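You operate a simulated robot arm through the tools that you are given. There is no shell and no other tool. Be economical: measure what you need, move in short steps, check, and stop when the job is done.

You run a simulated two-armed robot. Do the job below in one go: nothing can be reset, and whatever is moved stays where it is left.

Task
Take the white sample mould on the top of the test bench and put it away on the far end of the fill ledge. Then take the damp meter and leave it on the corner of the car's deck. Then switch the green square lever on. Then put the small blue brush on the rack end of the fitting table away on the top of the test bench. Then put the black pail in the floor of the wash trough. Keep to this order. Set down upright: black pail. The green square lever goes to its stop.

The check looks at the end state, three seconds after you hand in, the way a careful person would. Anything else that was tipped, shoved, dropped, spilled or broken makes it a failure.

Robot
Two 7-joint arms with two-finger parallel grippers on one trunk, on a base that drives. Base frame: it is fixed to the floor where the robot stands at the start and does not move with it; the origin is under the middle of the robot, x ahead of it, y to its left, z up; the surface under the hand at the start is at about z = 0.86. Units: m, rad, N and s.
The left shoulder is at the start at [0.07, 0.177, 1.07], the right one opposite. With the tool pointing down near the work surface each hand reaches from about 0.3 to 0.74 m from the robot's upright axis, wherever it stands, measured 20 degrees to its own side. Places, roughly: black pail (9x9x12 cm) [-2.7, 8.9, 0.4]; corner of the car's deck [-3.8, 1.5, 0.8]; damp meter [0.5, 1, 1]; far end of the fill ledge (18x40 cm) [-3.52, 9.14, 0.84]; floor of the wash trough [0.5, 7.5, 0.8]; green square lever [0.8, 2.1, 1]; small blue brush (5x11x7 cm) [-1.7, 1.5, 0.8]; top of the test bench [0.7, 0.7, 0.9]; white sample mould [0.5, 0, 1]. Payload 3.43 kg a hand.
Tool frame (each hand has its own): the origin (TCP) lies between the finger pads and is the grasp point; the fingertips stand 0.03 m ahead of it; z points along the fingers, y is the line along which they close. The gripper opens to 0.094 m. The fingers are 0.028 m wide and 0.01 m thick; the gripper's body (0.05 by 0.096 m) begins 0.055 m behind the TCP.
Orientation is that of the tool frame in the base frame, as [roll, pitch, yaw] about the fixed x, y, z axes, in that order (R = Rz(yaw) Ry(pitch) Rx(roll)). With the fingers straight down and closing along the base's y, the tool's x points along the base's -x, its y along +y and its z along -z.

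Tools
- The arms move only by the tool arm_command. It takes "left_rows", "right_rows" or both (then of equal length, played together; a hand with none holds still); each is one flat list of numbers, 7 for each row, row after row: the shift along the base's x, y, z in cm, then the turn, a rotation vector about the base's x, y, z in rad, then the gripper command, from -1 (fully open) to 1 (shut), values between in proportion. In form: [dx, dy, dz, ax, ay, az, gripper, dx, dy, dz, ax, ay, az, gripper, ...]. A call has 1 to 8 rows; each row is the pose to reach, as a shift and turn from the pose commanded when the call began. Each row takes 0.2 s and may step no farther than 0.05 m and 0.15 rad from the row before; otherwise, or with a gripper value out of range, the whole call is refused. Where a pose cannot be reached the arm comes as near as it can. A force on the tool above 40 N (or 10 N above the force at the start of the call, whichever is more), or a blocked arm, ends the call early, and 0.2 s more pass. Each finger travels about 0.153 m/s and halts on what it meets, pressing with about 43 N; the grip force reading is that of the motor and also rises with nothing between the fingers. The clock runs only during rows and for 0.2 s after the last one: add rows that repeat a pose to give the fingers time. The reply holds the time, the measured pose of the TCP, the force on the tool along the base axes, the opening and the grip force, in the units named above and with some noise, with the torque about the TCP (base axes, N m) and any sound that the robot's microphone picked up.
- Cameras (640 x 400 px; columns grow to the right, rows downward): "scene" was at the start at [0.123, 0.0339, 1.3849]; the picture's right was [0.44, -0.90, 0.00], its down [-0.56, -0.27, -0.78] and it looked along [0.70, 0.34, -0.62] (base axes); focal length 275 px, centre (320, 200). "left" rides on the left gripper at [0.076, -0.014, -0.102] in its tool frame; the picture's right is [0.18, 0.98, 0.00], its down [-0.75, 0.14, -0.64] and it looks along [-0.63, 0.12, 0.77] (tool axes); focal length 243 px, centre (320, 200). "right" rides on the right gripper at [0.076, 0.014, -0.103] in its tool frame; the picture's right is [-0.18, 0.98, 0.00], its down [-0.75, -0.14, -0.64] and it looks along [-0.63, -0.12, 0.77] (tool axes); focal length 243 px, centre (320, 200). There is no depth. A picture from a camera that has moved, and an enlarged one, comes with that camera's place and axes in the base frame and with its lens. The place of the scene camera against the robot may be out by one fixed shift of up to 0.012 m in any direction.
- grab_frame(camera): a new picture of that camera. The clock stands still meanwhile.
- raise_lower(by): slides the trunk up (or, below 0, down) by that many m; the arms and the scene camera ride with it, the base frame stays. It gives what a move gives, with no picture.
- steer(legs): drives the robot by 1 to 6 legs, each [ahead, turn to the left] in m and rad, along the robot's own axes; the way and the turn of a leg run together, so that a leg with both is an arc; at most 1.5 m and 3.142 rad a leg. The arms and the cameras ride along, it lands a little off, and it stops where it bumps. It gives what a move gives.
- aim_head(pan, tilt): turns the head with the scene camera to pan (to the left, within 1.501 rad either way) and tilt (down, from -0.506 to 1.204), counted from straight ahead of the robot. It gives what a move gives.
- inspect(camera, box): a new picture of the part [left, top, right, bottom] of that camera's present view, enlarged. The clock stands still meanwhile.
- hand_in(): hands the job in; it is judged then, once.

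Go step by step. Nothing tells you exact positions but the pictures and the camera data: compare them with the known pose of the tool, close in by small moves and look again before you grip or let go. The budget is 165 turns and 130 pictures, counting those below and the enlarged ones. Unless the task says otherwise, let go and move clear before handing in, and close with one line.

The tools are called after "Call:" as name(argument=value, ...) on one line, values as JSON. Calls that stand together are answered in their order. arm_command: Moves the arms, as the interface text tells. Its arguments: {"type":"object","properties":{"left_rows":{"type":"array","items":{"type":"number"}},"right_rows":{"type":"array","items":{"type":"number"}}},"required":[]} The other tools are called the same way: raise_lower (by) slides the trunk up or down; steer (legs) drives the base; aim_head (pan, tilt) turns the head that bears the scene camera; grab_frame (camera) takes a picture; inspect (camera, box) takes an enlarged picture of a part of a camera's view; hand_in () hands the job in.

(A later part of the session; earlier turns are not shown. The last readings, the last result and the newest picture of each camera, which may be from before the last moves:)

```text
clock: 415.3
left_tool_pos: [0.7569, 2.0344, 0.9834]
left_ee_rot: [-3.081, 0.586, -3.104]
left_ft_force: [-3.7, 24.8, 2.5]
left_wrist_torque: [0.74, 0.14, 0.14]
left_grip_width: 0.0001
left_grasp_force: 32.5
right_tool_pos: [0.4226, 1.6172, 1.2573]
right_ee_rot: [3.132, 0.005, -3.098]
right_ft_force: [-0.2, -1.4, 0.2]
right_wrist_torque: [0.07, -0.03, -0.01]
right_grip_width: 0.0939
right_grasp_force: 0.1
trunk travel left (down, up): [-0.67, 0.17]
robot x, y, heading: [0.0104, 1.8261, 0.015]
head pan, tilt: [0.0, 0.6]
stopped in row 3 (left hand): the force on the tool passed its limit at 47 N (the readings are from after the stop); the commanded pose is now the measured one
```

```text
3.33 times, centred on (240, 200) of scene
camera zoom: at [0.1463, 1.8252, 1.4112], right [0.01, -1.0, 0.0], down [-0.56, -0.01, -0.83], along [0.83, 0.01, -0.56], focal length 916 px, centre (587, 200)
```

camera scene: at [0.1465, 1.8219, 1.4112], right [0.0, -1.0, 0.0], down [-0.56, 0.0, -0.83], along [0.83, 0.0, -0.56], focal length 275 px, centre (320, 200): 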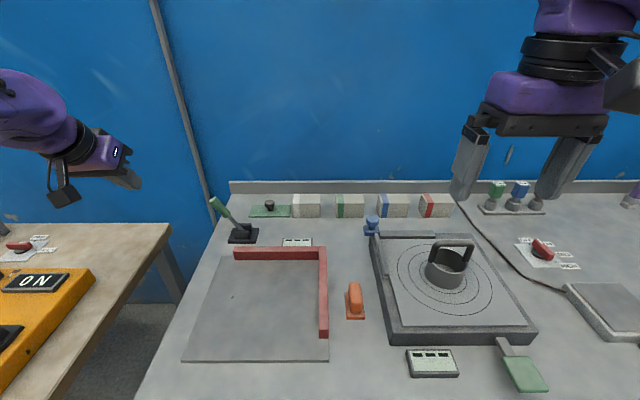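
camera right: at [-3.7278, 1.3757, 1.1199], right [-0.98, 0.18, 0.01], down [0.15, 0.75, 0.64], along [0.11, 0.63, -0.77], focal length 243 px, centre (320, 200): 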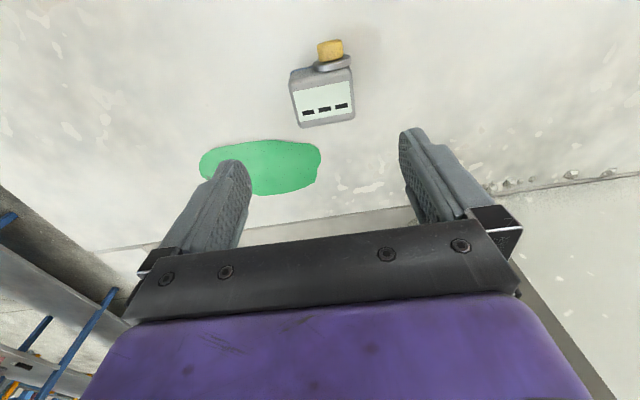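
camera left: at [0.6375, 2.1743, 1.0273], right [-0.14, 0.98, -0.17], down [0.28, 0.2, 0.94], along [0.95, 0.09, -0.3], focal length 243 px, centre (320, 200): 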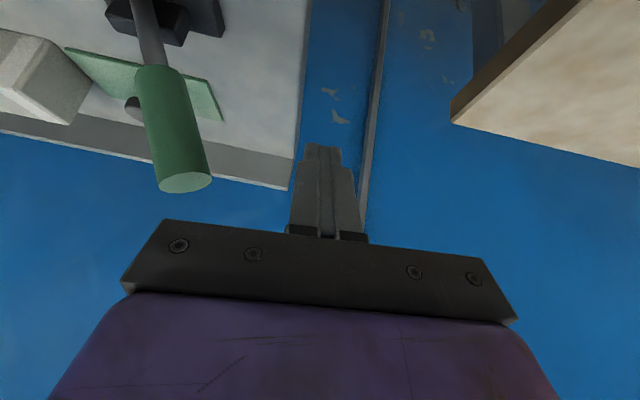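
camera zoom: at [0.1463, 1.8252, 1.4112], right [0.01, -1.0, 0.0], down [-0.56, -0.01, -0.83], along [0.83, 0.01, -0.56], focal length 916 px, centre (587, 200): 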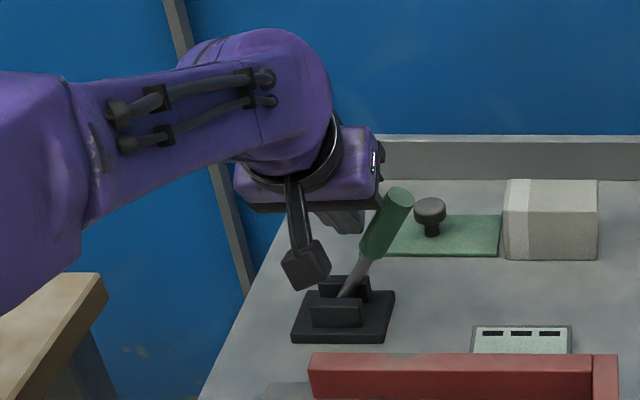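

The stop has been reached (force rose sharply). I'll back the hand off and verify the lever stays.

Call:
arm_command(left_rows=[0, 3, 0, 0, 0, 0, 1, 0, 7, 0, 0, 0, 0, 1, 0, 11, 0, 0, 0, 0, 1, -2, 14, 3, 0, 0, 0, 1, -5, 15, 6, 0, 0, 0, 1, -8, 16, 9.5, 0, 0, 0, 1, -11, 16, 13, 0, 0, 0, 1])

Call:
inspect(camera="scene", box=[150, 140, 330, 260])

```text
clock: 416.9
left_tool_pos: [0.6443, 2.1841, 1.1126]
left_ee_rot: [-3.074, 0.587, -3.108]
left_ft_force: [-0.4, 0.2, -0.2]
left_wrist_torque: [0.0, 0.01, 0.0]
left_grip_width: 0.0001
left_grasp_force: 33.2
right_tool_pos: [0.4191, 1.6144, 1.2585]
right_ee_rot: [3.13, 0.007, -3.1]
right_ft_force: [-0.5, -0.7, 0.3]
right_wrist_torque: [0.05, -0.02, 0.01]
right_grip_width: 0.094
right_grasp_force: 0.0
trunk travel left (down, up): [-0.67, 0.17]
robot x, y, heading: [0.0159, 1.8268, 0.006]
head pan, tilt: [0.0, 0.6]
```

```text
3.33 times, centred on (240, 200) of scene
camera zoom: at [0.1442, 1.8226, 1.4113], right [0.01, -1.0, 0.0], down [-0.56, 0.0, -0.83], along [0.83, 0.01, -0.56], focal length 916 px, centre (587, 200)
```

zoom: 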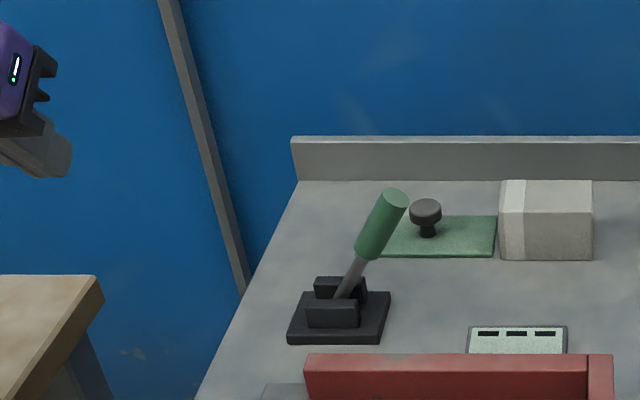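

The lever is fully over at its right stop. I'll restore the left arm, back into the aisle and look at the fitting table for the brush.

Call:
arm_command(left_rows=[-4, 0, 2.2, 0, 0.1, 0, 0, -8, 0, 4.4, 0, 0.2, 0, -1, -12, 0, 6.6, 0, 0.3, 0, -1, -16, 0, 8.8, 0, 0.4, 0, -1, -20, 0, 11, 0, 0.5, 0, -1, -23, 0, 13, 0, 0.587, 0, -1])

Call:
raise_lower(by=0.17)

Call:
steer(legs=[[-0.4, 0], [0, 2.9]])

Call:
aim_head(pan=0.0, tilt=0.6)

Call:
grab_frame(camera="scene")

```text
clock: 418.3
left_tool_pos: [0.4193, 2.1881, 1.2421]
left_ee_rot: [-3.094, 0.0, -3.112]
left_ft_force: [0.1, -1.3, 0.5]
left_wrist_torque: [0.02, -0.01, 0.0]
left_grip_width: 0.0942
left_grasp_force: 0.1
right_tool_pos: [0.4227, 1.6149, 1.2566]
right_ee_rot: [3.129, 0.006, -3.098]
right_ft_force: [-0.7, -0.4, 0.5]
right_wrist_torque: [0.0, 0.02, 0.0]
right_grip_width: 0.094
right_grasp_force: 0.0
trunk travel left (down, up): [-0.67, 0.17]
robot x, y, heading: [0.0116, 1.8246, 0.014]
head pan, tilt: [0.0, 0.6]
```

```text
clock: 420.2
left_tool_pos: [0.4181, 2.1903, 1.4119]
left_ee_rot: [-3.094, 0.001, -3.112]
left_ft_force: [-0.3, 0.5, -0.1]
left_wrist_torque: [0.0, -0.02, 0.01]
left_grip_width: 0.0941
left_grasp_force: 0.1
right_tool_pos: [0.4228, 1.6145, 1.4269]
right_ee_rot: [3.132, 0.004, -3.096]
right_ft_force: [0.6, 0.0, -0.2]
right_wrist_torque: [0.03, -0.02, 0.04]
right_grip_width: 0.094
right_grasp_force: 0.0
trunk travel left (down, up): [-0.84, 0.0]
robot x, y, heading: [0.0142, 1.8256, 0.012]
head pan, tilt: [0.0, 0.6]
```

```text
clock: 429.4
left_tool_pos: [-0.8763, 1.5903, 1.4107]
left_ee_rot: [-3.095, -0.001, -0.262]
left_ft_force: [-0.4, 0.8, 0.1]
left_wrist_torque: [0.0, -0.04, -0.02]
left_grip_width: 0.0937
left_grasp_force: 0.0
right_tool_pos: [-0.7142, 2.1414, 1.4281]
right_ee_rot: [3.132, 0.005, -0.248]
right_ft_force: [-0.2, -0.4, 0.2]
right_wrist_torque: [-0.01, 0.04, 0.01]
right_grip_width: 0.0942
right_grasp_force: 0.1
trunk travel left (down, up): [-0.84, 0.0]
robot x, y, heading: [-0.3817, 1.8214, 2.857]
head pan, tilt: [0.0, 0.6]
```

```text
clock: 430.0
left_tool_pos: [-0.8761, 1.5909, 1.4128]
left_ee_rot: [-3.096, 0.0, -0.261]
left_ft_force: [0.0, 0.0, -0.3]
left_wrist_torque: [-0.01, 0.0, 0.01]
left_grip_width: 0.0942
left_grasp_force: 0.0
right_tool_pos: [-0.7148, 2.1422, 1.4271]
right_ee_rot: [3.132, 0.004, -0.248]
right_ft_force: [-0.3, -0.4, -0.4]
right_wrist_torque: [0.02, 0.02, 0.0]
right_grip_width: 0.0944
right_grasp_force: 0.0
trunk travel left (down, up): [-0.84, 0.0]
robot x, y, heading: [-0.3855, 1.8195, 2.861]
head pan, tilt: [0.0, 0.6]
```

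```text
45 pictures are left
camera scene: at [-0.5212, 1.8568, 1.5811], right [0.28, 0.96, 0.0], down [0.54, -0.16, -0.83], along [-0.79, 0.23, -0.57], focal length 275 px, centre (320, 200)
```

scene: 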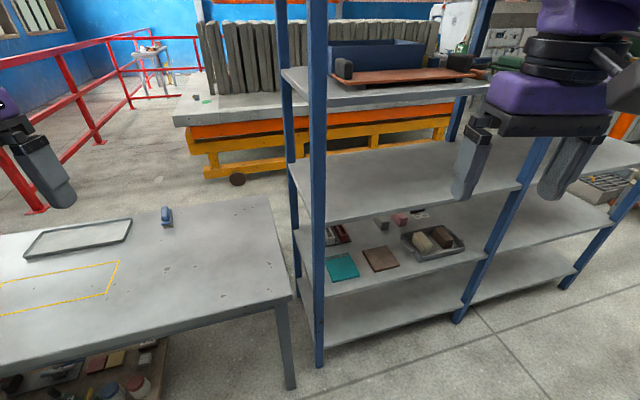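

The blue brush is at about (-1.58, 1.49), near the table's west edge. I'll zoom in.

Call:
inspect(camera="scene", box=[120, 180, 220, 250])

```text
5.71 times, centred on (170, 215) of scene
camera zoom: at [-0.5212, 1.8568, 1.5811], right [0.28, 0.96, 0.0], down [0.54, -0.16, -0.83], along [-0.79, 0.23, -0.57], focal length 1570 px, centre (1177, 114)
```

zoom: 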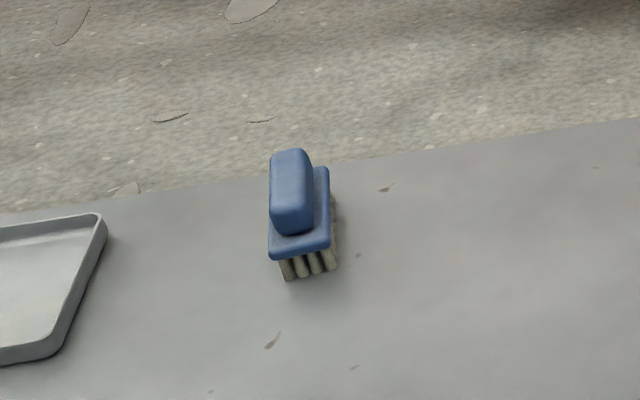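

The brush stands bristles-down with its long axis along x, best reached from the west side. I'll go round by the north gap.

Call:
steer(legs=[[0, -1.226], [1.5, 0], [1.065, 0]])

```text
clock: 445.4
left_tool_pos: [-0.9906, 4.7274, 1.4123]
left_ee_rot: [-3.095, 0.0, -1.474]
left_ft_force: [0.3, -0.4, 0.5]
left_wrist_torque: [0.01, -0.02, 0.0]
left_grip_width: 0.0939
left_grasp_force: 0.0
right_tool_pos: [-0.4182, 4.7703, 1.4278]
right_ee_rot: [3.131, 0.005, -1.462]
right_ft_force: [0.5, 0.2, -1.1]
right_wrist_torque: [0.01, -0.02, 0.04]
right_grip_width: 0.094
right_grasp_force: 0.0
trunk travel left (down, up): [-0.84, 0.0]
robot x, y, heading: [-0.6031, 4.3521, 1.646]
head pan, tilt: [0.0, 0.6]
```

Call:
steer(legs=[[0, 1.47], [1.5, 0], [0.33, 0], [0, 1.6], [1.5, 0], [1.28, 0]])

```text
clock: 475.1
left_tool_pos: [-1.9615, 1.2039, 1.412]
left_ee_rot: [-3.097, -0.001, 1.646]
left_ft_force: [0.3, 0.1, -0.1]
left_wrist_torque: [0.0, 0.02, 0.01]
left_grip_width: 0.0939
left_grasp_force: 0.1
right_tool_pos: [-2.5344, 1.1733, 1.4278]
right_ee_rot: [3.129, 0.006, 1.659]
right_ft_force: [0.3, 0.2, 0.1]
right_wrist_torque: [0.02, -0.02, -0.02]
right_grip_width: 0.0943
right_grasp_force: 0.1
trunk travel left (down, up): [-0.84, 0.0]
robot x, y, heading: [-2.3429, 1.5905, -1.521]
head pan, tilt: [0.0, 0.6]
```

Call:
steer(legs=[[0, 1.521], [0.22, 0]])

Call:
aim_head(pan=0.0, tilt=0.85)

Call:
grab_frame(camera="scene")

Call:
grab_frame(camera="right")

```text
clock: 480.5
left_tool_pos: [-1.7169, 1.9483, 1.414]
left_ee_rot: [-3.095, 0.005, -3.126]
left_ft_force: [-1.3, -0.2, -0.3]
left_wrist_torque: [-0.03, -0.05, -0.02]
left_grip_width: 0.094
left_grasp_force: 0.1
right_tool_pos: [-1.7216, 1.3739, 1.4282]
right_ee_rot: [3.131, 0.009, -3.111]
right_ft_force: [-0.6, -0.8, -0.3]
right_wrist_torque: [0.03, 0.01, 0.01]
right_grip_width: 0.094
right_grasp_force: 0.0
trunk travel left (down, up): [-0.84, 0.0]
robot x, y, heading: [-2.1251, 1.5905, -0.006]
head pan, tilt: [0.0, 0.6]
```

```text
clock: 481.3
left_tool_pos: [-1.7114, 1.9491, 1.4112]
left_ee_rot: [-3.095, 0.001, -3.126]
left_ft_force: [1.0, 0.5, 1.2]
left_wrist_torque: [-0.02, 0.0, -0.03]
left_grip_width: 0.0941
left_grasp_force: 0.0
right_tool_pos: [-1.7166, 1.3736, 1.4262]
right_ee_rot: [3.132, 0.005, -3.112]
right_ft_force: [1.2, -0.1, -0.1]
right_wrist_torque: [0.0, 0.01, 0.05]
right_grip_width: 0.0942
right_grasp_force: 0.0
trunk travel left (down, up): [-0.84, 0.0]
robot x, y, heading: [-2.1234, 1.5936, -0.006]
head pan, tilt: [0.0, 0.85]
```

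```text
43 pictures are left
camera scene: at [-1.9983, 1.586, 1.5602], right [0.0, -1.0, 0.0], down [-0.75, 0.0, -0.66], along [0.66, 0.0, -0.75], focal length 275 px, centre (320, 200)
```

scene: 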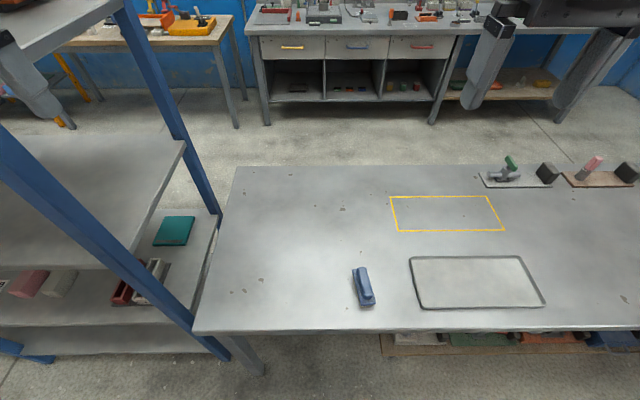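

```text
42 pictures are left
camera right: at [-1.7939, 1.3849, 1.5298], right [0.15, 0.99, 0.01], down [0.75, -0.13, 0.64], along [0.64, -0.09, -0.76], focal length 243 px, centre (320, 200)
```

right: 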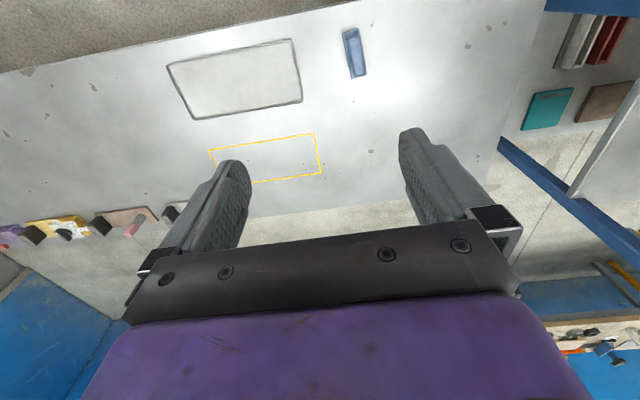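

The brush centre is about (-1.66, 1.468), z≈0.80, turned about 15°. I'll move the right hand above it with a matching turn and start down.

Call:
arm_command(right_rows=[2, 3, 0, 0, 0, 0.08, -1, 4, 6, -2, 0, 0, 0.16, -1, 5.9, 9.4, -4, 0, 0, 0.23, -1, 5.9, 9.4, -8.9, 0, 0, 0.23, -1, 5.9, 9.4, -13.8, 0, 0, 0.23, -1, 5.9, 9.4, -18.7, 0, 0, 0.23, -1, 5.9, 9.4, -23.6, 0, 0, 0.23, -1, 5.9, 9.4, -28.5, 0, 0, 0.23, -1])

Call:
arm_command(right_rows=[0, 0, -4.5, 0, 0, 0, -1, 0, 0, -9, 0, 0, 0, -1, 0, 0, -13.5, 0, 0, 0, -1, 0, 0, -18, 0, 0, 0, -1, 0, 0, -18, 0, 0, 0, -1])

Call:
grab_frame(camera="right")

```text
clock: 483.1
left_tool_pos: [-1.7107, 1.9492, 1.4116]
left_ee_rot: [-3.094, 0.0, -3.126]
left_ft_force: [-0.2, -1.2, 0.0]
left_wrist_torque: [0.03, 0.0, 0.02]
left_grip_width: 0.0937
left_grasp_force: 0.1
right_tool_pos: [-1.6559, 1.4695, 1.1431]
right_ee_rot: [3.132, 0.005, -2.88]
right_ft_force: [0.1, -0.2, -0.6]
right_wrist_torque: [0.0, 0.03, -0.02]
right_grip_width: 0.0938
right_grasp_force: 0.1
trunk travel left (down, up): [-0.84, 0.0]
robot x, y, heading: [-2.1243, 1.5936, -0.005]
head pan, tilt: [0.0, 0.85]
```

```text
clock: 484.3
left_tool_pos: [-1.7125, 1.9493, 1.4121]
left_ee_rot: [-3.094, 0.0, -3.125]
left_ft_force: [0.1, -0.4, 0.5]
left_wrist_torque: [0.02, -0.01, -0.03]
left_grip_width: 0.0938
left_grasp_force: 0.1
right_tool_pos: [-1.6579, 1.4673, 0.9612]
right_ee_rot: [3.131, 0.004, -2.881]
right_ft_force: [-1.0, 0.2, 0.5]
right_wrist_torque: [-0.01, 0.01, 0.0]
right_grip_width: 0.0938
right_grasp_force: 0.0
trunk travel left (down, up): [-0.84, 0.0]
robot x, y, heading: [-2.1203, 1.5928, -0.003]
head pan, tilt: [0.0, 0.85]
```

```text
41 pictures are left
camera right: at [-1.7363, 1.4603, 1.0631], right [-0.08, 1.0, 0.01], down [0.76, 0.05, 0.65], along [0.64, 0.06, -0.76], focal length 243 px, centre (320, 200)
```

right: 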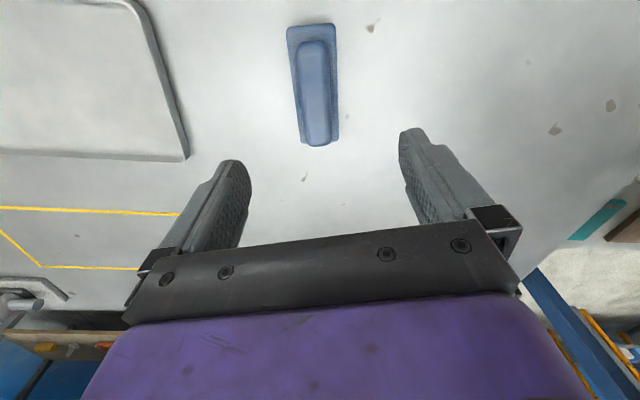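

The brush lies well between the fingers and is turned only about 9°. I'll correct the yaw and go down.

Call:
arm_command(right_rows=[-0.2, -0.1, -4.5, 0, 0, -0.1, -1, -0.2, -0.1, -9, 0, 0, -0.1, -1, -0.2, -0.1, -12, 0, 0, -0.1, -1, -0.2, -0.1, -12, 0, 0, -0.1, -1])

Call:
grab_frame(camera="right")

Call:
inspect(camera="scene", box=[300, 210, 440, 340])

```text
clock: 485.3
left_tool_pos: [-1.7137, 1.948, 1.4134]
left_ee_rot: [-3.095, 0.001, -3.127]
left_ft_force: [0.7, 0.7, 0.1]
left_wrist_torque: [0.04, 0.04, -0.04]
left_grip_width: 0.0939
left_grasp_force: 0.1
right_tool_pos: [-1.6563, 1.4652, 0.8428]
right_ee_rot: [3.132, 0.006, -2.98]
right_ft_force: [-0.5, 0.0, 0.0]
right_wrist_torque: [-0.01, 0.0, -0.02]
right_grip_width: 0.0938
right_grasp_force: 0.1
trunk travel left (down, up): [-0.84, 0.0]
robot x, y, heading: [-2.1248, 1.5932, -0.007]
head pan, tilt: [0.0, 0.85]
```

```text
40 pictures are left
camera right: at [-1.7359, 1.4675, 0.9449], right [0.03, 1.0, 0.01], down [0.76, -0.03, 0.64], along [0.64, -0.01, -0.76], focal length 243 px, centre (320, 200)
```

right: 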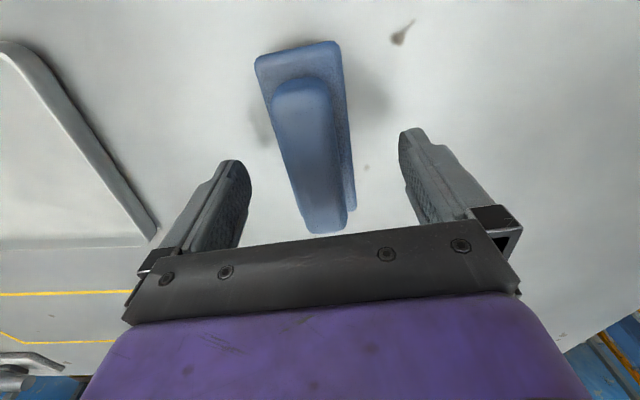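

```text
3.08 times, centred on (370, 275) of scene
camera zoom: at [-1.9995, 1.5862, 1.5602], right [0.0, -1.0, 0.0], down [-0.75, 0.0, -0.66], along [0.66, 0.0, -0.75], focal length 845 px, centre (166, -31)
```

zoom: 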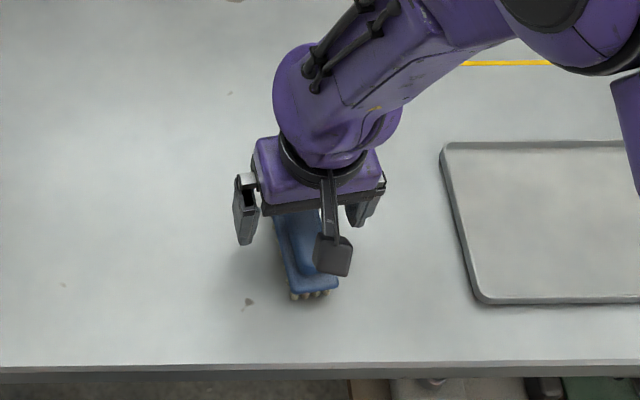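

Call:
arm_command(right_rows=[-0.5, 0, -1.5, 0, 0, 0, -1, -0.5, 0, -2.8, 0, 0, 0, -1, -0.5, 0, -2.8, 0, 0, 0, -0.2, -0.5, 0, -2.8, 0, 0, 0, 0.6, -0.5, 0, -2.8, 0, 0, 0, 1, -0.5, 0, -2.8, 0, 0, 0, 1, -0.5, 0, -2.8, 0, 0, 0, 1])

Call:
arm_command(right_rows=[0, 0, 1.5, 0, 0, 0, 1, 0, 0, 5, 0, 0, 0, 1, 0, 0, 9.5, 0, 0, 0, 1, 0, 0, 14, 0, 0, 0, 1, 0, 0, 18.5, 0, 0, 0, 1, 0, 0, 23, 0, 0, 0, 1, 0, 0, 23, 0, 0, 0, 1])

Call:
grab_frame(camera="right")

```text
clock: 486.9
left_tool_pos: [-1.7113, 1.9483, 1.4126]
left_ee_rot: [-3.094, 0.0, -3.125]
left_ft_force: [-1.1, -0.5, 0.3]
left_wrist_torque: [-0.02, -0.01, 0.0]
left_grip_width: 0.0941
left_grasp_force: 0.0
right_tool_pos: [-1.6636, 1.4659, 0.8142]
right_ee_rot: [3.131, 0.005, -2.981]
right_ft_force: [0.1, -0.4, -0.8]
right_wrist_torque: [-0.01, -0.01, 0.01]
right_grip_width: 0.0477
right_grasp_force: 42.9
trunk travel left (down, up): [-0.84, 0.0]
robot x, y, heading: [-2.1254, 1.5885, -0.002]
head pan, tilt: [0.0, 0.85]
```

```text
clock: 488.5
left_tool_pos: [-1.7125, 1.948, 1.4125]
left_ee_rot: [-3.095, 0.0, -3.126]
left_ft_force: [-0.2, 0.0, -0.4]
left_wrist_torque: [-0.03, -0.01, -0.01]
left_grip_width: 0.0938
left_grasp_force: 0.1
right_tool_pos: [-1.6628, 1.471, 1.0442]
right_ee_rot: [3.131, 0.006, -2.982]
right_ft_force: [0.6, -0.1, -0.9]
right_wrist_torque: [-0.03, 0.01, 0.0]
right_grip_width: 0.0476
right_grasp_force: 42.5
trunk travel left (down, up): [-0.84, 0.0]
robot x, y, heading: [-2.1216, 1.5887, -0.004]
head pan, tilt: [0.0, 0.85]
```

```text
38 pictures are left
camera right: at [-1.741, 1.4711, 1.1462], right [0.03, 1.0, 0.01], down [0.76, -0.03, 0.64], along [0.64, -0.01, -0.77], focal length 243 px, centre (320, 200)
```

right: 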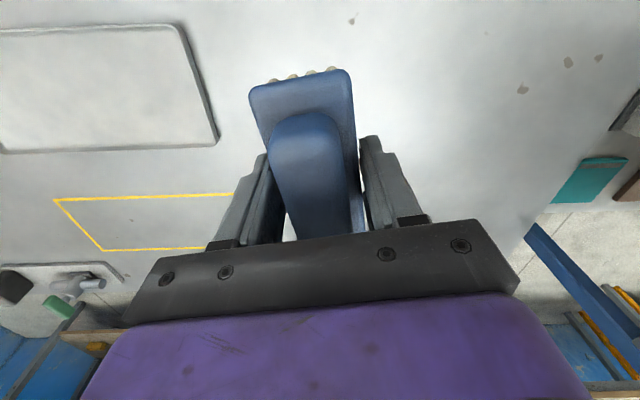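

The brush is held firmly across its plate. I'll raise it, back straight out away from the shelf, then go south around the table to the bench.

Call:
arm_command(right_rows=[0, 0, 4.5, 0, 0, 0, 1, 0, 0, 9, 0, 0, 0, 1, 0, 0, 13.5, 0, 0, 0, 1, 0, 0, 18, 0, 0, 0, 1, 0, 0, 22.5, 0, 0, 0, 1, 0, 0, 27, 0, 0, 0, 1])

Call:
steer(legs=[[-0.3, 0], [0, -1.57], [1.5, 0], [0.94, 0], [0, 1.57]])

```text
clock: 489.9
left_tool_pos: [-1.7141, 1.9485, 1.4133]
left_ee_rot: [-3.095, -0.001, -3.126]
left_ft_force: [-0.2, 0.0, 0.1]
left_wrist_torque: [-0.02, -0.02, 0.0]
left_grip_width: 0.0942
left_grasp_force: 0.0
right_tool_pos: [-1.6626, 1.4679, 1.3149]
right_ee_rot: [3.133, 0.005, -2.982]
right_ft_force: [-0.5, -0.3, -1.0]
right_wrist_torque: [0.01, 0.02, 0.06]
right_grip_width: 0.048
right_grasp_force: 42.7
trunk travel left (down, up): [-0.84, 0.0]
robot x, y, heading: [-2.1229, 1.5914, -0.002]
head pan, tilt: [0.0, 0.85]
```

```text
clock: 511.3
left_tool_pos: [-2.0245, -0.5147, 1.4119]
left_ee_rot: [-3.094, -0.001, -3.127]
left_ft_force: [-0.9, -0.7, 0.2]
left_wrist_torque: [0.02, 0.01, 0.02]
left_grip_width: 0.0941
left_grasp_force: 0.1
right_tool_pos: [-1.975, -0.9941, 1.3141]
right_ee_rot: [3.131, 0.005, -2.982]
right_ft_force: [-0.1, 1.0, -1.1]
right_wrist_torque: [0.02, -0.04, -0.03]
right_grip_width: 0.0475
right_grasp_force: 42.8
trunk travel left (down, up): [-0.84, 0.0]
robot x, y, heading: [-2.4348, -0.8727, -0.01]
head pan, tilt: [0.0, 0.85]
```

Call:
steer(legs=[[1.5, 0.01], [0.5, 0], [0, 1.57], [1.5, 0], [0.4, 0], [0, -1.57]])

Call:
aim_head(pan=0.0, tilt=0.7)

```text
clock: 537.9
left_tool_pos: [-0.099, 1.3435, 1.4115]
left_ee_rot: [-3.094, 0.0, -3.061]
left_ft_force: [0.4, 0.3, -1.0]
left_wrist_torque: [-0.01, 0.0, 0.02]
left_grip_width: 0.0939
left_grasp_force: 0.1
right_tool_pos: [-0.0176, 0.8677, 1.3133]
right_ee_rot: [3.131, 0.004, -2.915]
right_ft_force: [-0.6, -0.5, -1.4]
right_wrist_torque: [-0.01, 0.0, 0.01]
right_grip_width: 0.0477
right_grasp_force: 43.1
trunk travel left (down, up): [-0.84, 0.0]
robot x, y, heading: [-0.486, 0.956, 0.063]
head pan, tilt: [0.0, 0.85]
```

```text
clock: 538.6
left_tool_pos: [-0.0998, 1.3438, 1.4107]
left_ee_rot: [-3.096, 0.001, -3.06]
left_ft_force: [0.4, 0.6, 0.9]
left_wrist_torque: [0.02, 0.0, -0.01]
left_grip_width: 0.094
left_grasp_force: 0.0
right_tool_pos: [-0.0186, 0.8666, 1.3139]
right_ee_rot: [3.132, 0.005, -2.914]
right_ft_force: [0.0, -0.2, -1.3]
right_wrist_torque: [-0.03, -0.01, -0.01]
right_grip_width: 0.0478
right_grasp_force: 42.6
trunk travel left (down, up): [-0.84, 0.0]
robot x, y, heading: [-0.4861, 0.9588, 0.064]
head pan, tilt: [0.0, 0.7]
```

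Call:
steer(legs=[[0.49, -0.064]])

Call:
raise_lower(by=-0.12)

Call:
arm_command(right_rows=[0, -4, 0, 0, 0, 0, 1, 0, -8, 0, 0, 0, 0, 1, 0, -12, 0, 0, 0, 0, 1, 0, -16, 0, 0, 0, 0, 1, 0, -20, 0, 0, 0, 0, 1])

Call:
grab_frame(camera="scene")

```text
clock: 541.5
left_tool_pos: [0.4225, 1.3397, 1.4133]
left_ee_rot: [-3.094, 0.002, -3.112]
left_ft_force: [-0.2, -0.4, 0.9]
left_wrist_torque: [-0.02, 0.02, -0.01]
left_grip_width: 0.094
left_grasp_force: 0.1
right_tool_pos: [0.4794, 0.8598, 1.3146]
right_ee_rot: [3.131, 0.006, -2.968]
right_ft_force: [-0.9, 0.1, -1.6]
right_wrist_torque: [-0.02, -0.03, 0.04]
right_grip_width: 0.0476
right_grasp_force: 43.0
trunk travel left (down, up): [-0.84, 0.0]
robot x, y, heading: [0.0202, 0.979, 0.012]
head pan, tilt: [0.0, 0.7]
```

```text
clock: 543.0
left_tool_pos: [0.4237, 1.339, 1.2928]
left_ee_rot: [-3.095, 0.0, -3.111]
left_ft_force: [-0.2, 0.0, 0.5]
left_wrist_torque: [0.0, 0.0, -0.01]
left_grip_width: 0.094
left_grasp_force: 0.0
right_tool_pos: [0.4794, 0.8597, 1.1943]
right_ee_rot: [3.131, 0.004, -2.967]
right_ft_force: [0.3, 1.0, -1.2]
right_wrist_torque: [0.04, -0.01, 0.03]
right_grip_width: 0.0479
right_grasp_force: 43.5
trunk travel left (down, up): [-0.72, 0.12]
robot x, y, heading: [0.021, 0.9771, 0.009]
head pan, tilt: [0.0, 0.7]
```

```text
clock: 544.2
left_tool_pos: [0.4232, 1.3369, 1.2941]
left_ee_rot: [-3.096, 0.0, -3.113]
left_ft_force: [0.9, -0.9, 0.6]
left_wrist_torque: [0.04, 0.01, -0.02]
left_grip_width: 0.094
left_grasp_force: 0.1
right_tool_pos: [0.4806, 0.6588, 1.1906]
right_ee_rot: [3.128, 0.006, -2.969]
right_ft_force: [-0.1, -0.1, -1.1]
right_wrist_torque: [0.01, -0.01, 0.03]
right_grip_width: 0.0477
right_grasp_force: 43.1
trunk travel left (down, up): [-0.72, 0.12]
robot x, y, heading: [0.0208, 0.9769, 0.006]
head pan, tilt: [0.0, 0.7]
```

```text
37 pictures are left
camera scene: at [0.149, 0.971, 1.4525], right [0.01, -1.0, 0.0], down [-0.64, 0.0, -0.76], along [0.76, 0.01, -0.64], focal length 275 px, centre (320, 200)
```

scene: 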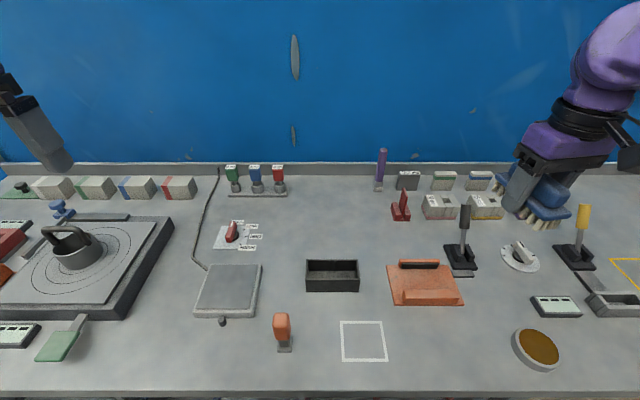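

There is a large free patch around (0.70, 0.91), behind the black box. I'll move the brush over it.

Call:
arm_command(right_rows=[3.1, 3.4, 0, 0, 0, 0, 1, 6.2, 6.8, 0, 0, 0, 0, 1, 9.3, 10.2, 0, 0, 0, 0, 1, 12.4, 13.6, 0, 0, 0, 0, 1, 15.5, 17, 0, 0, 0, 0, 1, 18.6, 20.4, -1, 0, 0, 0, 1, 21.8, 24.1, -2, 0, 0, 0, 1, 21.8, 24.1, -6, 0, 0, 0, 1])

Call:
arm_command(right_rows=[0, 0, -4.5, 0, 0, 0, 1, 0, 0, -9, 0, 0, 0, 1, 0, 0, -13, 0, 0, 0, 1, 0, 0, -13, 0, 0, 0, 1])

Call:
grab_frame(camera="scene")

```text
clock: 546.0
left_tool_pos: [0.4256, 1.3417, 1.2919]
left_ee_rot: [-3.092, 0.0, -3.113]
left_ft_force: [0.1, -0.1, 0.5]
left_wrist_torque: [-0.02, 0.01, 0.02]
left_grip_width: 0.0941
left_grasp_force: 0.2
right_tool_pos: [0.6705, 0.8797, 1.1343]
right_ee_rot: [3.133, 0.006, -2.972]
right_ft_force: [0.6, 0.4, -1.2]
right_wrist_torque: [-0.09, 0.05, 0.03]
right_grip_width: 0.0477
right_grasp_force: 43.1
right hand out of reach, approached as far as the arm can: row 6, 7, 8
trunk travel left (down, up): [-0.72, 0.12]
robot x, y, heading: [0.0164, 0.9772, 0.009]
head pan, tilt: [0.0, 0.7]
```

```text
clock: 547.0
left_tool_pos: [0.4251, 1.34, 1.2922]
left_ee_rot: [-3.095, -0.001, -3.112]
left_ft_force: [-0.4, -0.1, -0.3]
left_wrist_torque: [0.0, 0.0, 0.02]
left_grip_width: 0.0941
left_grasp_force: 0.0
right_tool_pos: [0.669, 0.8751, 1.0051]
right_ee_rot: [3.13, 0.004, -2.967]
right_ft_force: [0.4, -0.5, -1.1]
right_wrist_torque: [0.02, 0.0, 0.0]
right_grip_width: 0.0474
right_grasp_force: 43.2
trunk travel left (down, up): [-0.72, 0.12]
robot x, y, heading: [0.0172, 0.9735, 0.006]
head pan, tilt: [0.0, 0.7]
```

```text
36 pictures are left
camera scene: at [0.1491, 0.9738, 1.4525], right [0.01, -1.0, 0.0], down [-0.64, -0.01, -0.76], along [0.76, 0.01, -0.64], focal length 275 px, centre (320, 200)
```

scene: 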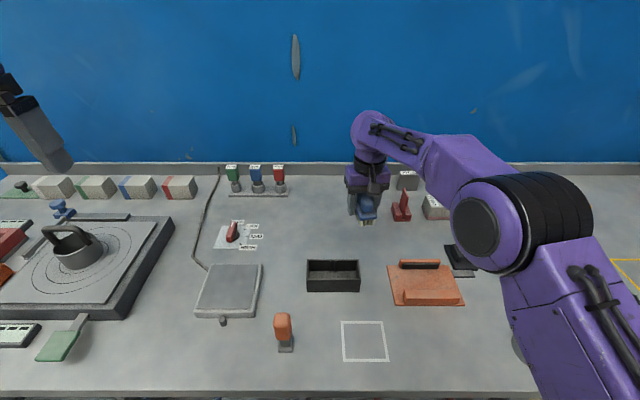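

The brush is over the bench at (0.669, 0.875). I'll slide to y≈0.83 for more clearance from the black box and lower to contact.

Call:
arm_command(right_rows=[0.6, -2.2, 0, 0, 0, 0, 1, 1, -4.5, 0, 0, 0, 0, 1, 1, -4.5, -3.5, 0, 0, 0, 1, 1, -4.5, -6.5, 0, 0, 0, 1, 1, -4.5, -7.5, 0, 0, 0, 1, 1, -4.5, -7.5, 0, 0, 0, 1])

Call:
inspect(camera="scene", box=[290, 150, 450, 310])

```text
clock: 548.5
left_tool_pos: [0.4236, 1.3399, 1.293]
left_ee_rot: [-3.095, 0.0, -3.112]
left_ft_force: [0.4, 0.9, 0.3]
left_wrist_torque: [-0.02, -0.03, 0.0]
left_grip_width: 0.094
left_grasp_force: 0.1
right_tool_pos: [0.6805, 0.8332, 0.9291]
right_ee_rot: [3.131, 0.005, -2.967]
right_ft_force: [-1.0, -0.5, -1.3]
right_wrist_torque: [0.0, 0.06, -0.03]
right_grip_width: 0.0479
right_grasp_force: 42.5
trunk travel left (down, up): [-0.72, 0.12]
robot x, y, heading: [0.0219, 0.9745, 0.008]
head pan, tilt: [0.0, 0.7]
```

```text
2.50 times, centred on (370, 230) of scene
camera zoom: at [0.1494, 0.9744, 1.4524], right [0.01, -1.0, 0.0], down [-0.64, -0.01, -0.76], along [0.76, 0.01, -0.64], focal length 687 px, centre (195, 125)
```

zoom: 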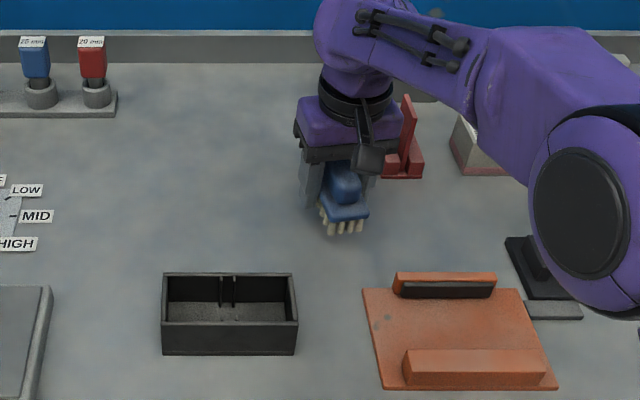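

Clear on all sides. I'll lower the last bit until contact.

Call:
arm_command(right_rows=[0, 0, -0.6, 0, 0, 0, 1, 0, 0, -1.2, 0, 0, 0, 1, 0, 0, -1.8, 0, 0, 0, 1, 0, 0, -2.3, 0, 0, 0, 1, 0, 0, -2.8, 0, 0, 0, 1, 0, 0, -3.3, 0, 0, 0, 1])

```text
clock: 549.9
left_tool_pos: [0.4243, 1.3399, 1.2925]
left_ee_rot: [-3.094, -0.001, -3.111]
left_ft_force: [-1.0, -0.3, -0.5]
left_wrist_torque: [0.05, 0.01, -0.02]
left_grip_width: 0.0941
left_grasp_force: 0.1
right_tool_pos: [0.6808, 0.8318, 0.8955]
right_ee_rot: [3.132, 0.004, -2.968]
right_ft_force: [-0.8, 1.4, -0.8]
right_wrist_torque: [-0.02, 0.02, -0.03]
right_grip_width: 0.0476
right_grasp_force: 43.4
trunk travel left (down, up): [-0.72, 0.12]
robot x, y, heading: [0.0162, 0.9782, 0.007]
head pan, tilt: [0.0, 0.7]
```

Call:
arm_command(right_rows=[0, 0, -0.2, 0, 0, 0, 1, 0, 0, -0.4, 0, 0, 0, 1, 0, 0, -0.6, 0, 0, 0, 1, 0, 0, -0.8, 0, 0, 0, 1])

Call:
inspect(camera="scene", box=[330, 180, 410, 250])

```text
clock: 550.9
left_tool_pos: [0.4213, 1.3409, 1.2932]
left_ee_rot: [-3.094, 0.002, -3.112]
left_ft_force: [0.2, -0.1, 0.4]
left_wrist_torque: [0.01, 0.01, 0.0]
left_grip_width: 0.0942
left_grasp_force: 0.1
right_tool_pos: [0.6813, 0.8315, 0.8925]
right_ee_rot: [3.135, 0.015, -2.97]
right_ft_force: [5.5, -0.1, 24.2]
right_wrist_torque: [-0.24, 0.66, 0.01]
right_grip_width: 0.0477
right_grasp_force: 43.0
trunk travel left (down, up): [-0.72, 0.12]
robot x, y, heading: [0.0174, 0.9742, 0.009]
head pan, tilt: [0.0, 0.7]
```

```text
5.71 times, centred on (370, 215) of scene
camera zoom: at [0.146, 0.9752, 1.4532], right [0.01, -1.0, 0.0], down [-0.64, -0.01, -0.77], along [0.77, 0.01, -0.64], focal length 1570 px, centre (34, 114)
```

zoom: 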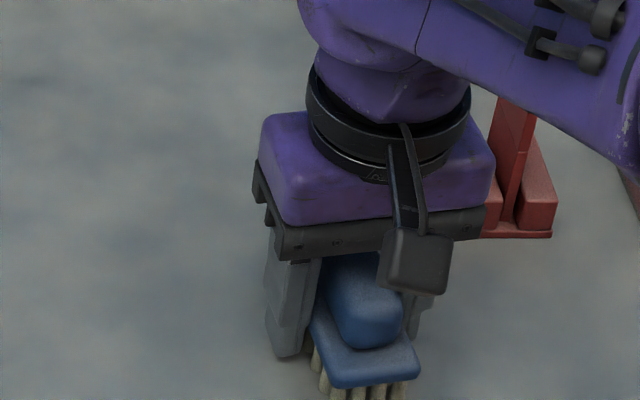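

In contact. I'll ease, open and rise.

Call:
arm_command(right_rows=[0, 0, 0.4, 0, 0, 0, 1, 0, 0, 0.5, 0, 0, 0, 0.3, 0, 0, 0.5, 0, 0, 0, -0.3, 0, 0, 0.5, 0, 0, 0, -0.3, 0, 0, 4, 0, 0, 0, -0.3, 0, 0, 8.5, 0, 0, 0, -0.3, 0, 0, 13, 0, 0, 0, -0.3, 0, 0, 17, 0, 0, 0, -0.3])

Call:
inspect(camera="scene", box=[290, 150, 450, 310])

```text
clock: 552.6
left_tool_pos: [0.4243, 1.3412, 1.2931]
left_ee_rot: [-3.094, 0.002, -3.114]
left_ft_force: [-0.1, 0.0, 0.7]
left_wrist_torque: [0.0, 0.0, 0.02]
left_grip_width: 0.0941
left_grasp_force: 0.0
right_tool_pos: [0.6797, 0.8281, 1.059]
right_ee_rot: [3.13, 0.004, -2.969]
right_ft_force: [-0.2, 0.2, -0.3]
right_wrist_torque: [-0.03, 0.0, 0.0]
right_grip_width: 0.0611
right_grasp_force: 0.0
trunk travel left (down, up): [-0.72, 0.12]
robot x, y, heading: [0.0143, 0.974, 0.006]
head pan, tilt: [0.0, 0.7]
```

```text
2.50 times, centred on (370, 230) of scene
camera zoom: at [0.1481, 0.9743, 1.4525], right [0.01, -1.0, 0.0], down [-0.64, -0.01, -0.77], along [0.77, 0.01, -0.64], focal length 687 px, centre (195, 125)
```

zoom: 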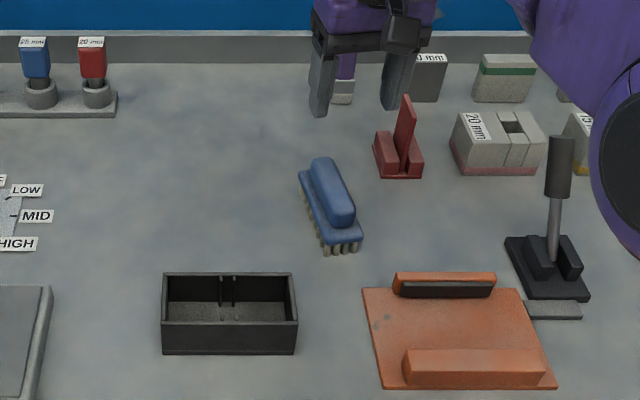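

The brush stands on the bench top. Next is the pail: I'll tuck the right hand, back out and drive up the aisle.

Call:
arm_command(right_rows=[-3, 0, 3.5, 0, 0, 0, -1, -6, 0, 7, 0, 0, 0, -1, -10, -1, 9, 0, 0, 0, -1, -14, -2, 11, 0, 0, 0, -1, -18, -3, 13, 0, 0, 0, -1, -22, -4, 15, 0, 0, 0, -1])

Call:
steer(legs=[[-0.45, 0], [0, 1.56], [1.5, 0], [1.5, 0]])

```text
clock: 554.0
left_tool_pos: [0.4223, 1.3349, 1.2952]
left_ee_rot: [-3.102, 0.002, -3.112]
left_ft_force: [-0.4, -0.5, 0.4]
left_wrist_torque: [0.06, -0.01, -0.02]
left_grip_width: 0.094
left_grasp_force: 0.1
right_tool_pos: [0.4577, 0.7877, 1.2092]
right_ee_rot: [3.127, 0.009, -2.967]
right_ft_force: [0.0, -0.4, 0.1]
right_wrist_torque: [0.07, -0.01, -0.03]
right_grip_width: 0.0941
right_grasp_force: 0.0
trunk travel left (down, up): [-0.72, 0.12]
robot x, y, heading: [0.0167, 0.9756, 0.008]
head pan, tilt: [0.0, 0.7]
```

```text
clock: 574.7
left_tool_pos: [-0.7423, 4.4029, 1.2926]
left_ee_rot: [-3.093, -0.001, -1.539]
left_ft_force: [-0.3, -0.2, 0.6]
left_wrist_torque: [-0.01, -0.02, -0.02]
left_grip_width: 0.0939
left_grasp_force: 0.1
right_tool_pos: [-0.1962, 4.439, 1.2093]
right_ee_rot: [3.13, 0.004, -1.393]
right_ft_force: [0.9, 0.6, -0.4]
right_wrist_torque: [-0.05, -0.02, -0.01]
right_grip_width: 0.0937
right_grasp_force: 0.0
trunk travel left (down, up): [-0.72, 0.12]
robot x, y, heading: [-0.3784, 3.9987, 1.583]
head pan, tilt: [0.0, 0.7]
```

Call:
steer(legs=[[1.5, 0.01], [1.5, 0], [1.5, 0], [0.35, 0], [0, 1.55]])

Call:
aim_head(pan=0.0, tilt=0.4)

Call:
grab_frame(camera="scene")

```text
clock: 601.9
left_tool_pos: [-0.9788, 8.4995, 1.2924]
left_ee_rot: [-3.094, 0.001, 0.041]
left_ft_force: [0.7, -0.2, 1.2]
left_wrist_torque: [0.02, 0.0, 0.02]
left_grip_width: 0.0939
left_grasp_force: 0.0
right_tool_pos: [-1.0197, 9.0439, 1.2099]
right_ee_rot: [3.13, 0.006, 0.186]
right_ft_force: [-0.1, -0.2, 0.2]
right_wrist_torque: [0.0, -0.03, 0.03]
right_grip_width: 0.0941
right_grasp_force: 0.1
trunk travel left (down, up): [-0.72, 0.12]
robot x, y, heading: [-0.5813, 8.8674, -3.119]
head pan, tilt: [0.0, 0.7]
```

```text
clock: 602.7
left_tool_pos: [-0.9781, 8.4991, 1.2926]
left_ee_rot: [-3.095, -0.001, 0.04]
left_ft_force: [0.7, 0.4, -0.5]
left_wrist_torque: [0.03, -0.04, 0.0]
left_grip_width: 0.0942
left_grasp_force: 0.0
right_tool_pos: [-1.0184, 9.0435, 1.2096]
right_ee_rot: [3.131, 0.005, 0.185]
right_ft_force: [-0.9, -0.2, -0.1]
right_wrist_torque: [-0.02, -0.02, -0.03]
right_grip_width: 0.0938
right_grasp_force: 0.1
trunk travel left (down, up): [-0.72, 0.12]
robot x, y, heading: [-0.577, 8.8696, -3.123]
head pan, tilt: [0.0, 0.4]
```

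```text
32 pictures are left
camera scene: at [-0.7241, 8.8599, 1.4793], right [-0.02, 1.0, 0.0], down [0.39, 0.01, -0.92], along [-0.92, -0.02, -0.39], focal length 275 px, centre (320, 200)
```

scene: 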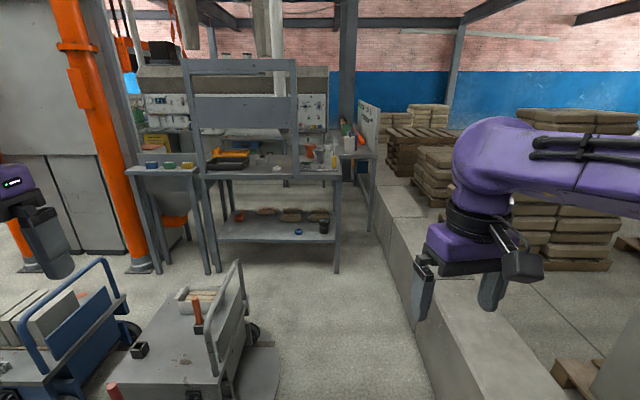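

The pail is visible on the lower shelf near the front right. I'll zoom in.

Call:
inspect(camera="scene", box=[220, 160, 360, 280])

```text
3.33 times, centred on (290, 220) of scene
camera zoom: at [-0.7241, 8.8599, 1.4793], right [-0.02, 1.0, 0.0], down [0.39, 0.01, -0.92], along [-0.92, -0.02, -0.39], focal length 916 px, centre (420, 133)
```

zoom: 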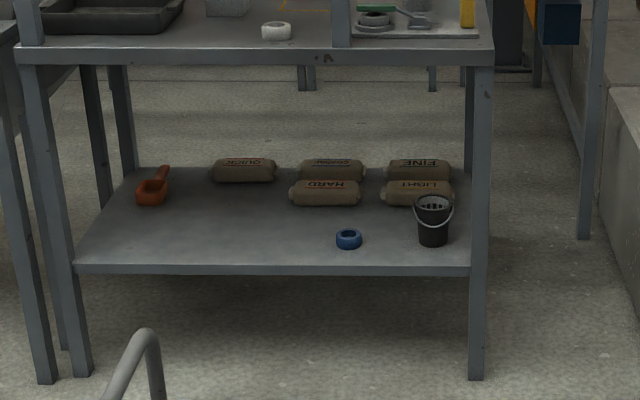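

The pail is at about (-2.73, 8.85) on a shelf at z≈0.33, tapered with a bail hanging at the front. Before choosing a grasp I want to see the trough, so I'll turn towards it.

Call:
steer(legs=[[0, 2.2]])

Call:
aim_head(pan=0.0, tilt=0.5)

Call:
grab_frame(camera="scene")

```text
clock: 608.3
left_tool_pos: [-0.0447, 8.7499, 1.2931]
left_ee_rot: [-3.095, 0.0, 2.224]
left_ft_force: [0.7, 0.7, -0.5]
left_wrist_torque: [-0.02, -0.01, 0.0]
left_grip_width: 0.0939
left_grasp_force: 0.2
right_tool_pos: [-0.4676, 8.4026, 1.2096]
right_ee_rot: [3.132, 0.004, 2.371]
right_ft_force: [0.0, -0.9, -0.4]
right_wrist_torque: [-0.01, 0.06, -0.01]
right_grip_width: 0.0939
right_grasp_force: 0.1
trunk travel left (down, up): [-0.72, 0.12]
robot x, y, heading: [-0.5767, 8.8665, -0.941]
head pan, tilt: [0.0, 0.4]
```

```text
clock: 609.0
left_tool_pos: [-0.0454, 8.7494, 1.2933]
left_ee_rot: [-3.094, 0.001, 2.226]
left_ft_force: [0.3, 0.8, 0.2]
left_wrist_torque: [-0.01, 0.0, -0.04]
left_grip_width: 0.0943
left_grasp_force: 0.0
right_tool_pos: [-0.4686, 8.404, 1.209]
right_ee_rot: [3.132, 0.007, 2.37]
right_ft_force: [-0.4, 0.1, 0.5]
right_wrist_torque: [-0.02, 0.02, 0.0]
right_grip_width: 0.0939
right_grasp_force: 0.0
trunk travel left (down, up): [-0.72, 0.12]
robot x, y, heading: [-0.5761, 8.8711, -0.933]
head pan, tilt: [0.0, 0.499]
```

```text
30 pictures are left
camera scene: at [-0.4979, 8.7491, 1.4702], right [-0.81, -0.59, 0.0], down [-0.28, 0.39, -0.88], along [0.52, -0.71, -0.48], focal length 275 px, centre (320, 200)
```

scene: 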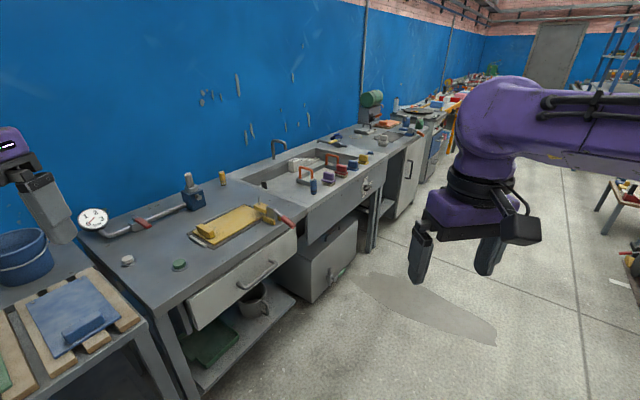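

Call:
inspect(camera="scene", box=[230, 120, 410, 240])

```text
3.33 times, centred on (320, 180) of scene
camera zoom: at [-0.4979, 8.7491, 1.4702], right [-0.81, -0.59, 0.0], down [-0.28, 0.39, -0.88], along [0.52, -0.71, -0.48], focal length 916 px, centre (320, 267)
```

zoom: 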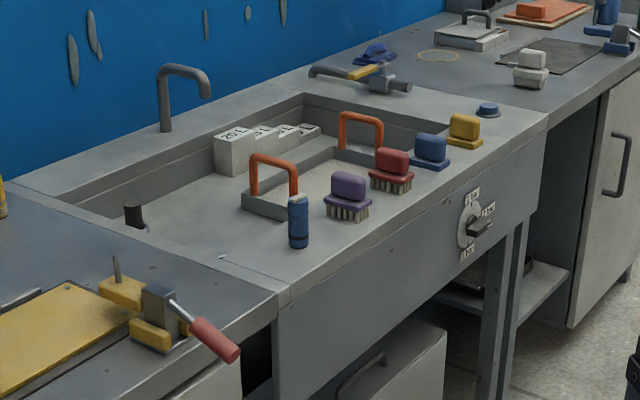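

The trough is a recessed sink, so the pail must be lowered in from above. I plan a vertical rim pinch, with one finger inside the pail, using the left hand under the table edge. I'll drive west again to about (-1.97, 9.02).

Call:
steer(legs=[[0, -2.3], [1.4, 0], [0, 0.1]])

Call:
arm_command(left_rows=[0, 0, 0, 0, 0, 0.15, -1, 0, 0, 0, 0, 0, 0.3, -1, 0, 0, 0, 0, 0, 0.45, -1, 0, 0, 0, 0, 0, 0.6, -1, 0, 0, 0, 0, 0, 0.75, -1, 0, 0, 0, 0, 0, 0.9, -1, 0, 0, 0, 0, 0, 1.05, -1, 0, 0, 0, 0, 0, 1.2, -1], right_rows=[0.5, 0, 4, 0, 0, 0, -1, 1, 0, 8, 0, 0, 0, -1, 1.5, 0, 12, 0, 0, 0, -1, 2, 0, 16, 0, 0, 0, -1, 2.5, 0, 20, 0, 0, 0, -1, 3, 0, 24, 0, 0, 0, -1, 3, 0, 28, 0, 0, 0, -1, 3, 0, 30, 0, 0, 0, -1])

Call:
aim_head(pan=0.2, tilt=0.7)

Call:
grab_frame(camera="scene")

```text
clock: 621.9
left_tool_pos: [-2.3632, 8.7453, 1.2934]
left_ee_rot: [-3.096, 0.001, -0.046]
left_ft_force: [0.2, -0.6, -0.2]
left_wrist_torque: [0.0, 0.0, 0.0]
left_grip_width: 0.0939
left_grasp_force: 0.0
right_tool_pos: [-2.3563, 9.2929, 1.2102]
right_ee_rot: [3.128, 0.005, 0.099]
right_ft_force: [0.3, 1.0, -0.6]
right_wrist_torque: [-0.02, 0.0, 0.01]
right_grip_width: 0.0943
right_grasp_force: 0.0
trunk travel left (down, up): [-0.72, 0.12]
robot x, y, heading: [-1.9312, 9.0752, 3.075]
head pan, tilt: [0.0, 0.499]
```

```text
clock: 623.7
left_tool_pos: [-2.3626, 8.7454, 1.2925]
left_ee_rot: [-3.094, 0.0, 1.157]
left_ft_force: [-0.1, 0.3, 0.0]
left_wrist_torque: [0.06, -0.01, 0.0]
left_grip_width: 0.094
left_grasp_force: 0.0
right_tool_pos: [-2.3333, 9.2917, 1.4125]
right_ee_rot: [3.131, 0.005, 0.101]
right_ft_force: [0.2, -0.7, 0.2]
right_wrist_torque: [0.01, -0.04, 0.0]
right_grip_width: 0.0936
right_grasp_force: 0.2
right hand out of reach, approached as far as the arm can: row 6, 7, 8
trunk travel left (down, up): [-0.72, 0.12]
robot x, y, heading: [-1.9308, 9.081, 3.073]
head pan, tilt: [0.0, 0.499]
```

```text
clock: 624.4
left_tool_pos: [-2.364, 8.7457, 1.2926]
left_ee_rot: [-3.094, 0.0, 1.154]
left_ft_force: [-0.4, -0.1, 0.1]
left_wrist_torque: [0.01, 0.01, -0.03]
left_grip_width: 0.094
left_grasp_force: 0.2
right_tool_pos: [-2.3324, 9.2922, 1.4112]
right_ee_rot: [3.128, 0.005, 0.099]
right_ft_force: [-0.7, 0.1, 0.2]
right_wrist_torque: [0.04, 0.02, 0.0]
right_grip_width: 0.0941
right_grasp_force: 0.1
trunk travel left (down, up): [-0.72, 0.12]
robot x, y, heading: [-1.9306, 9.0777, 3.08]
head pan, tilt: [0.201, 0.7]
```

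```text
28 pictures are left
camera scene: at [-2.0715, 9.0643, 1.4525], right [-0.13, 0.99, 0.0], down [0.64, 0.09, -0.77], along [-0.76, -0.1, -0.64], focal length 275 px, centre (320, 200)
```

scene: 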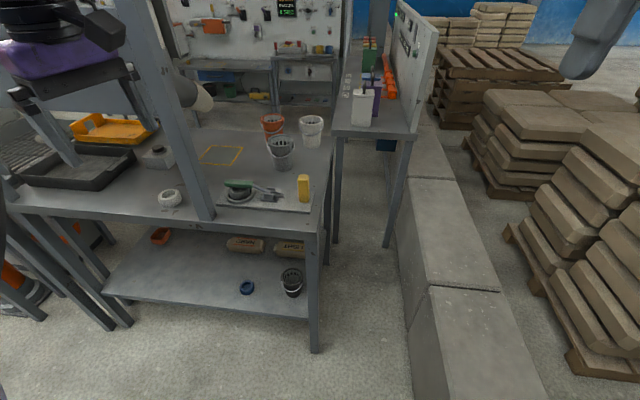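

Call:
inspect(camera="scene", box=[220, 210, 350, 360])

```text
2.67 times, centred on (285, 285) of scene
camera zoom: at [-2.0715, 9.0643, 1.4525], right [-0.13, 0.99, 0.0], down [0.64, 0.09, -0.77], along [-0.76, -0.1, -0.64], focal length 732 px, centre (413, -27)
```

zoom: 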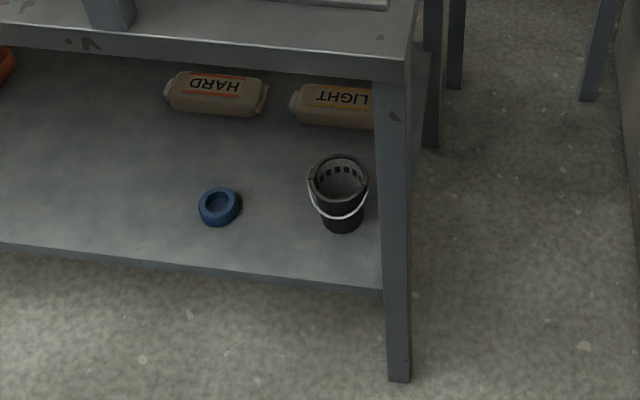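

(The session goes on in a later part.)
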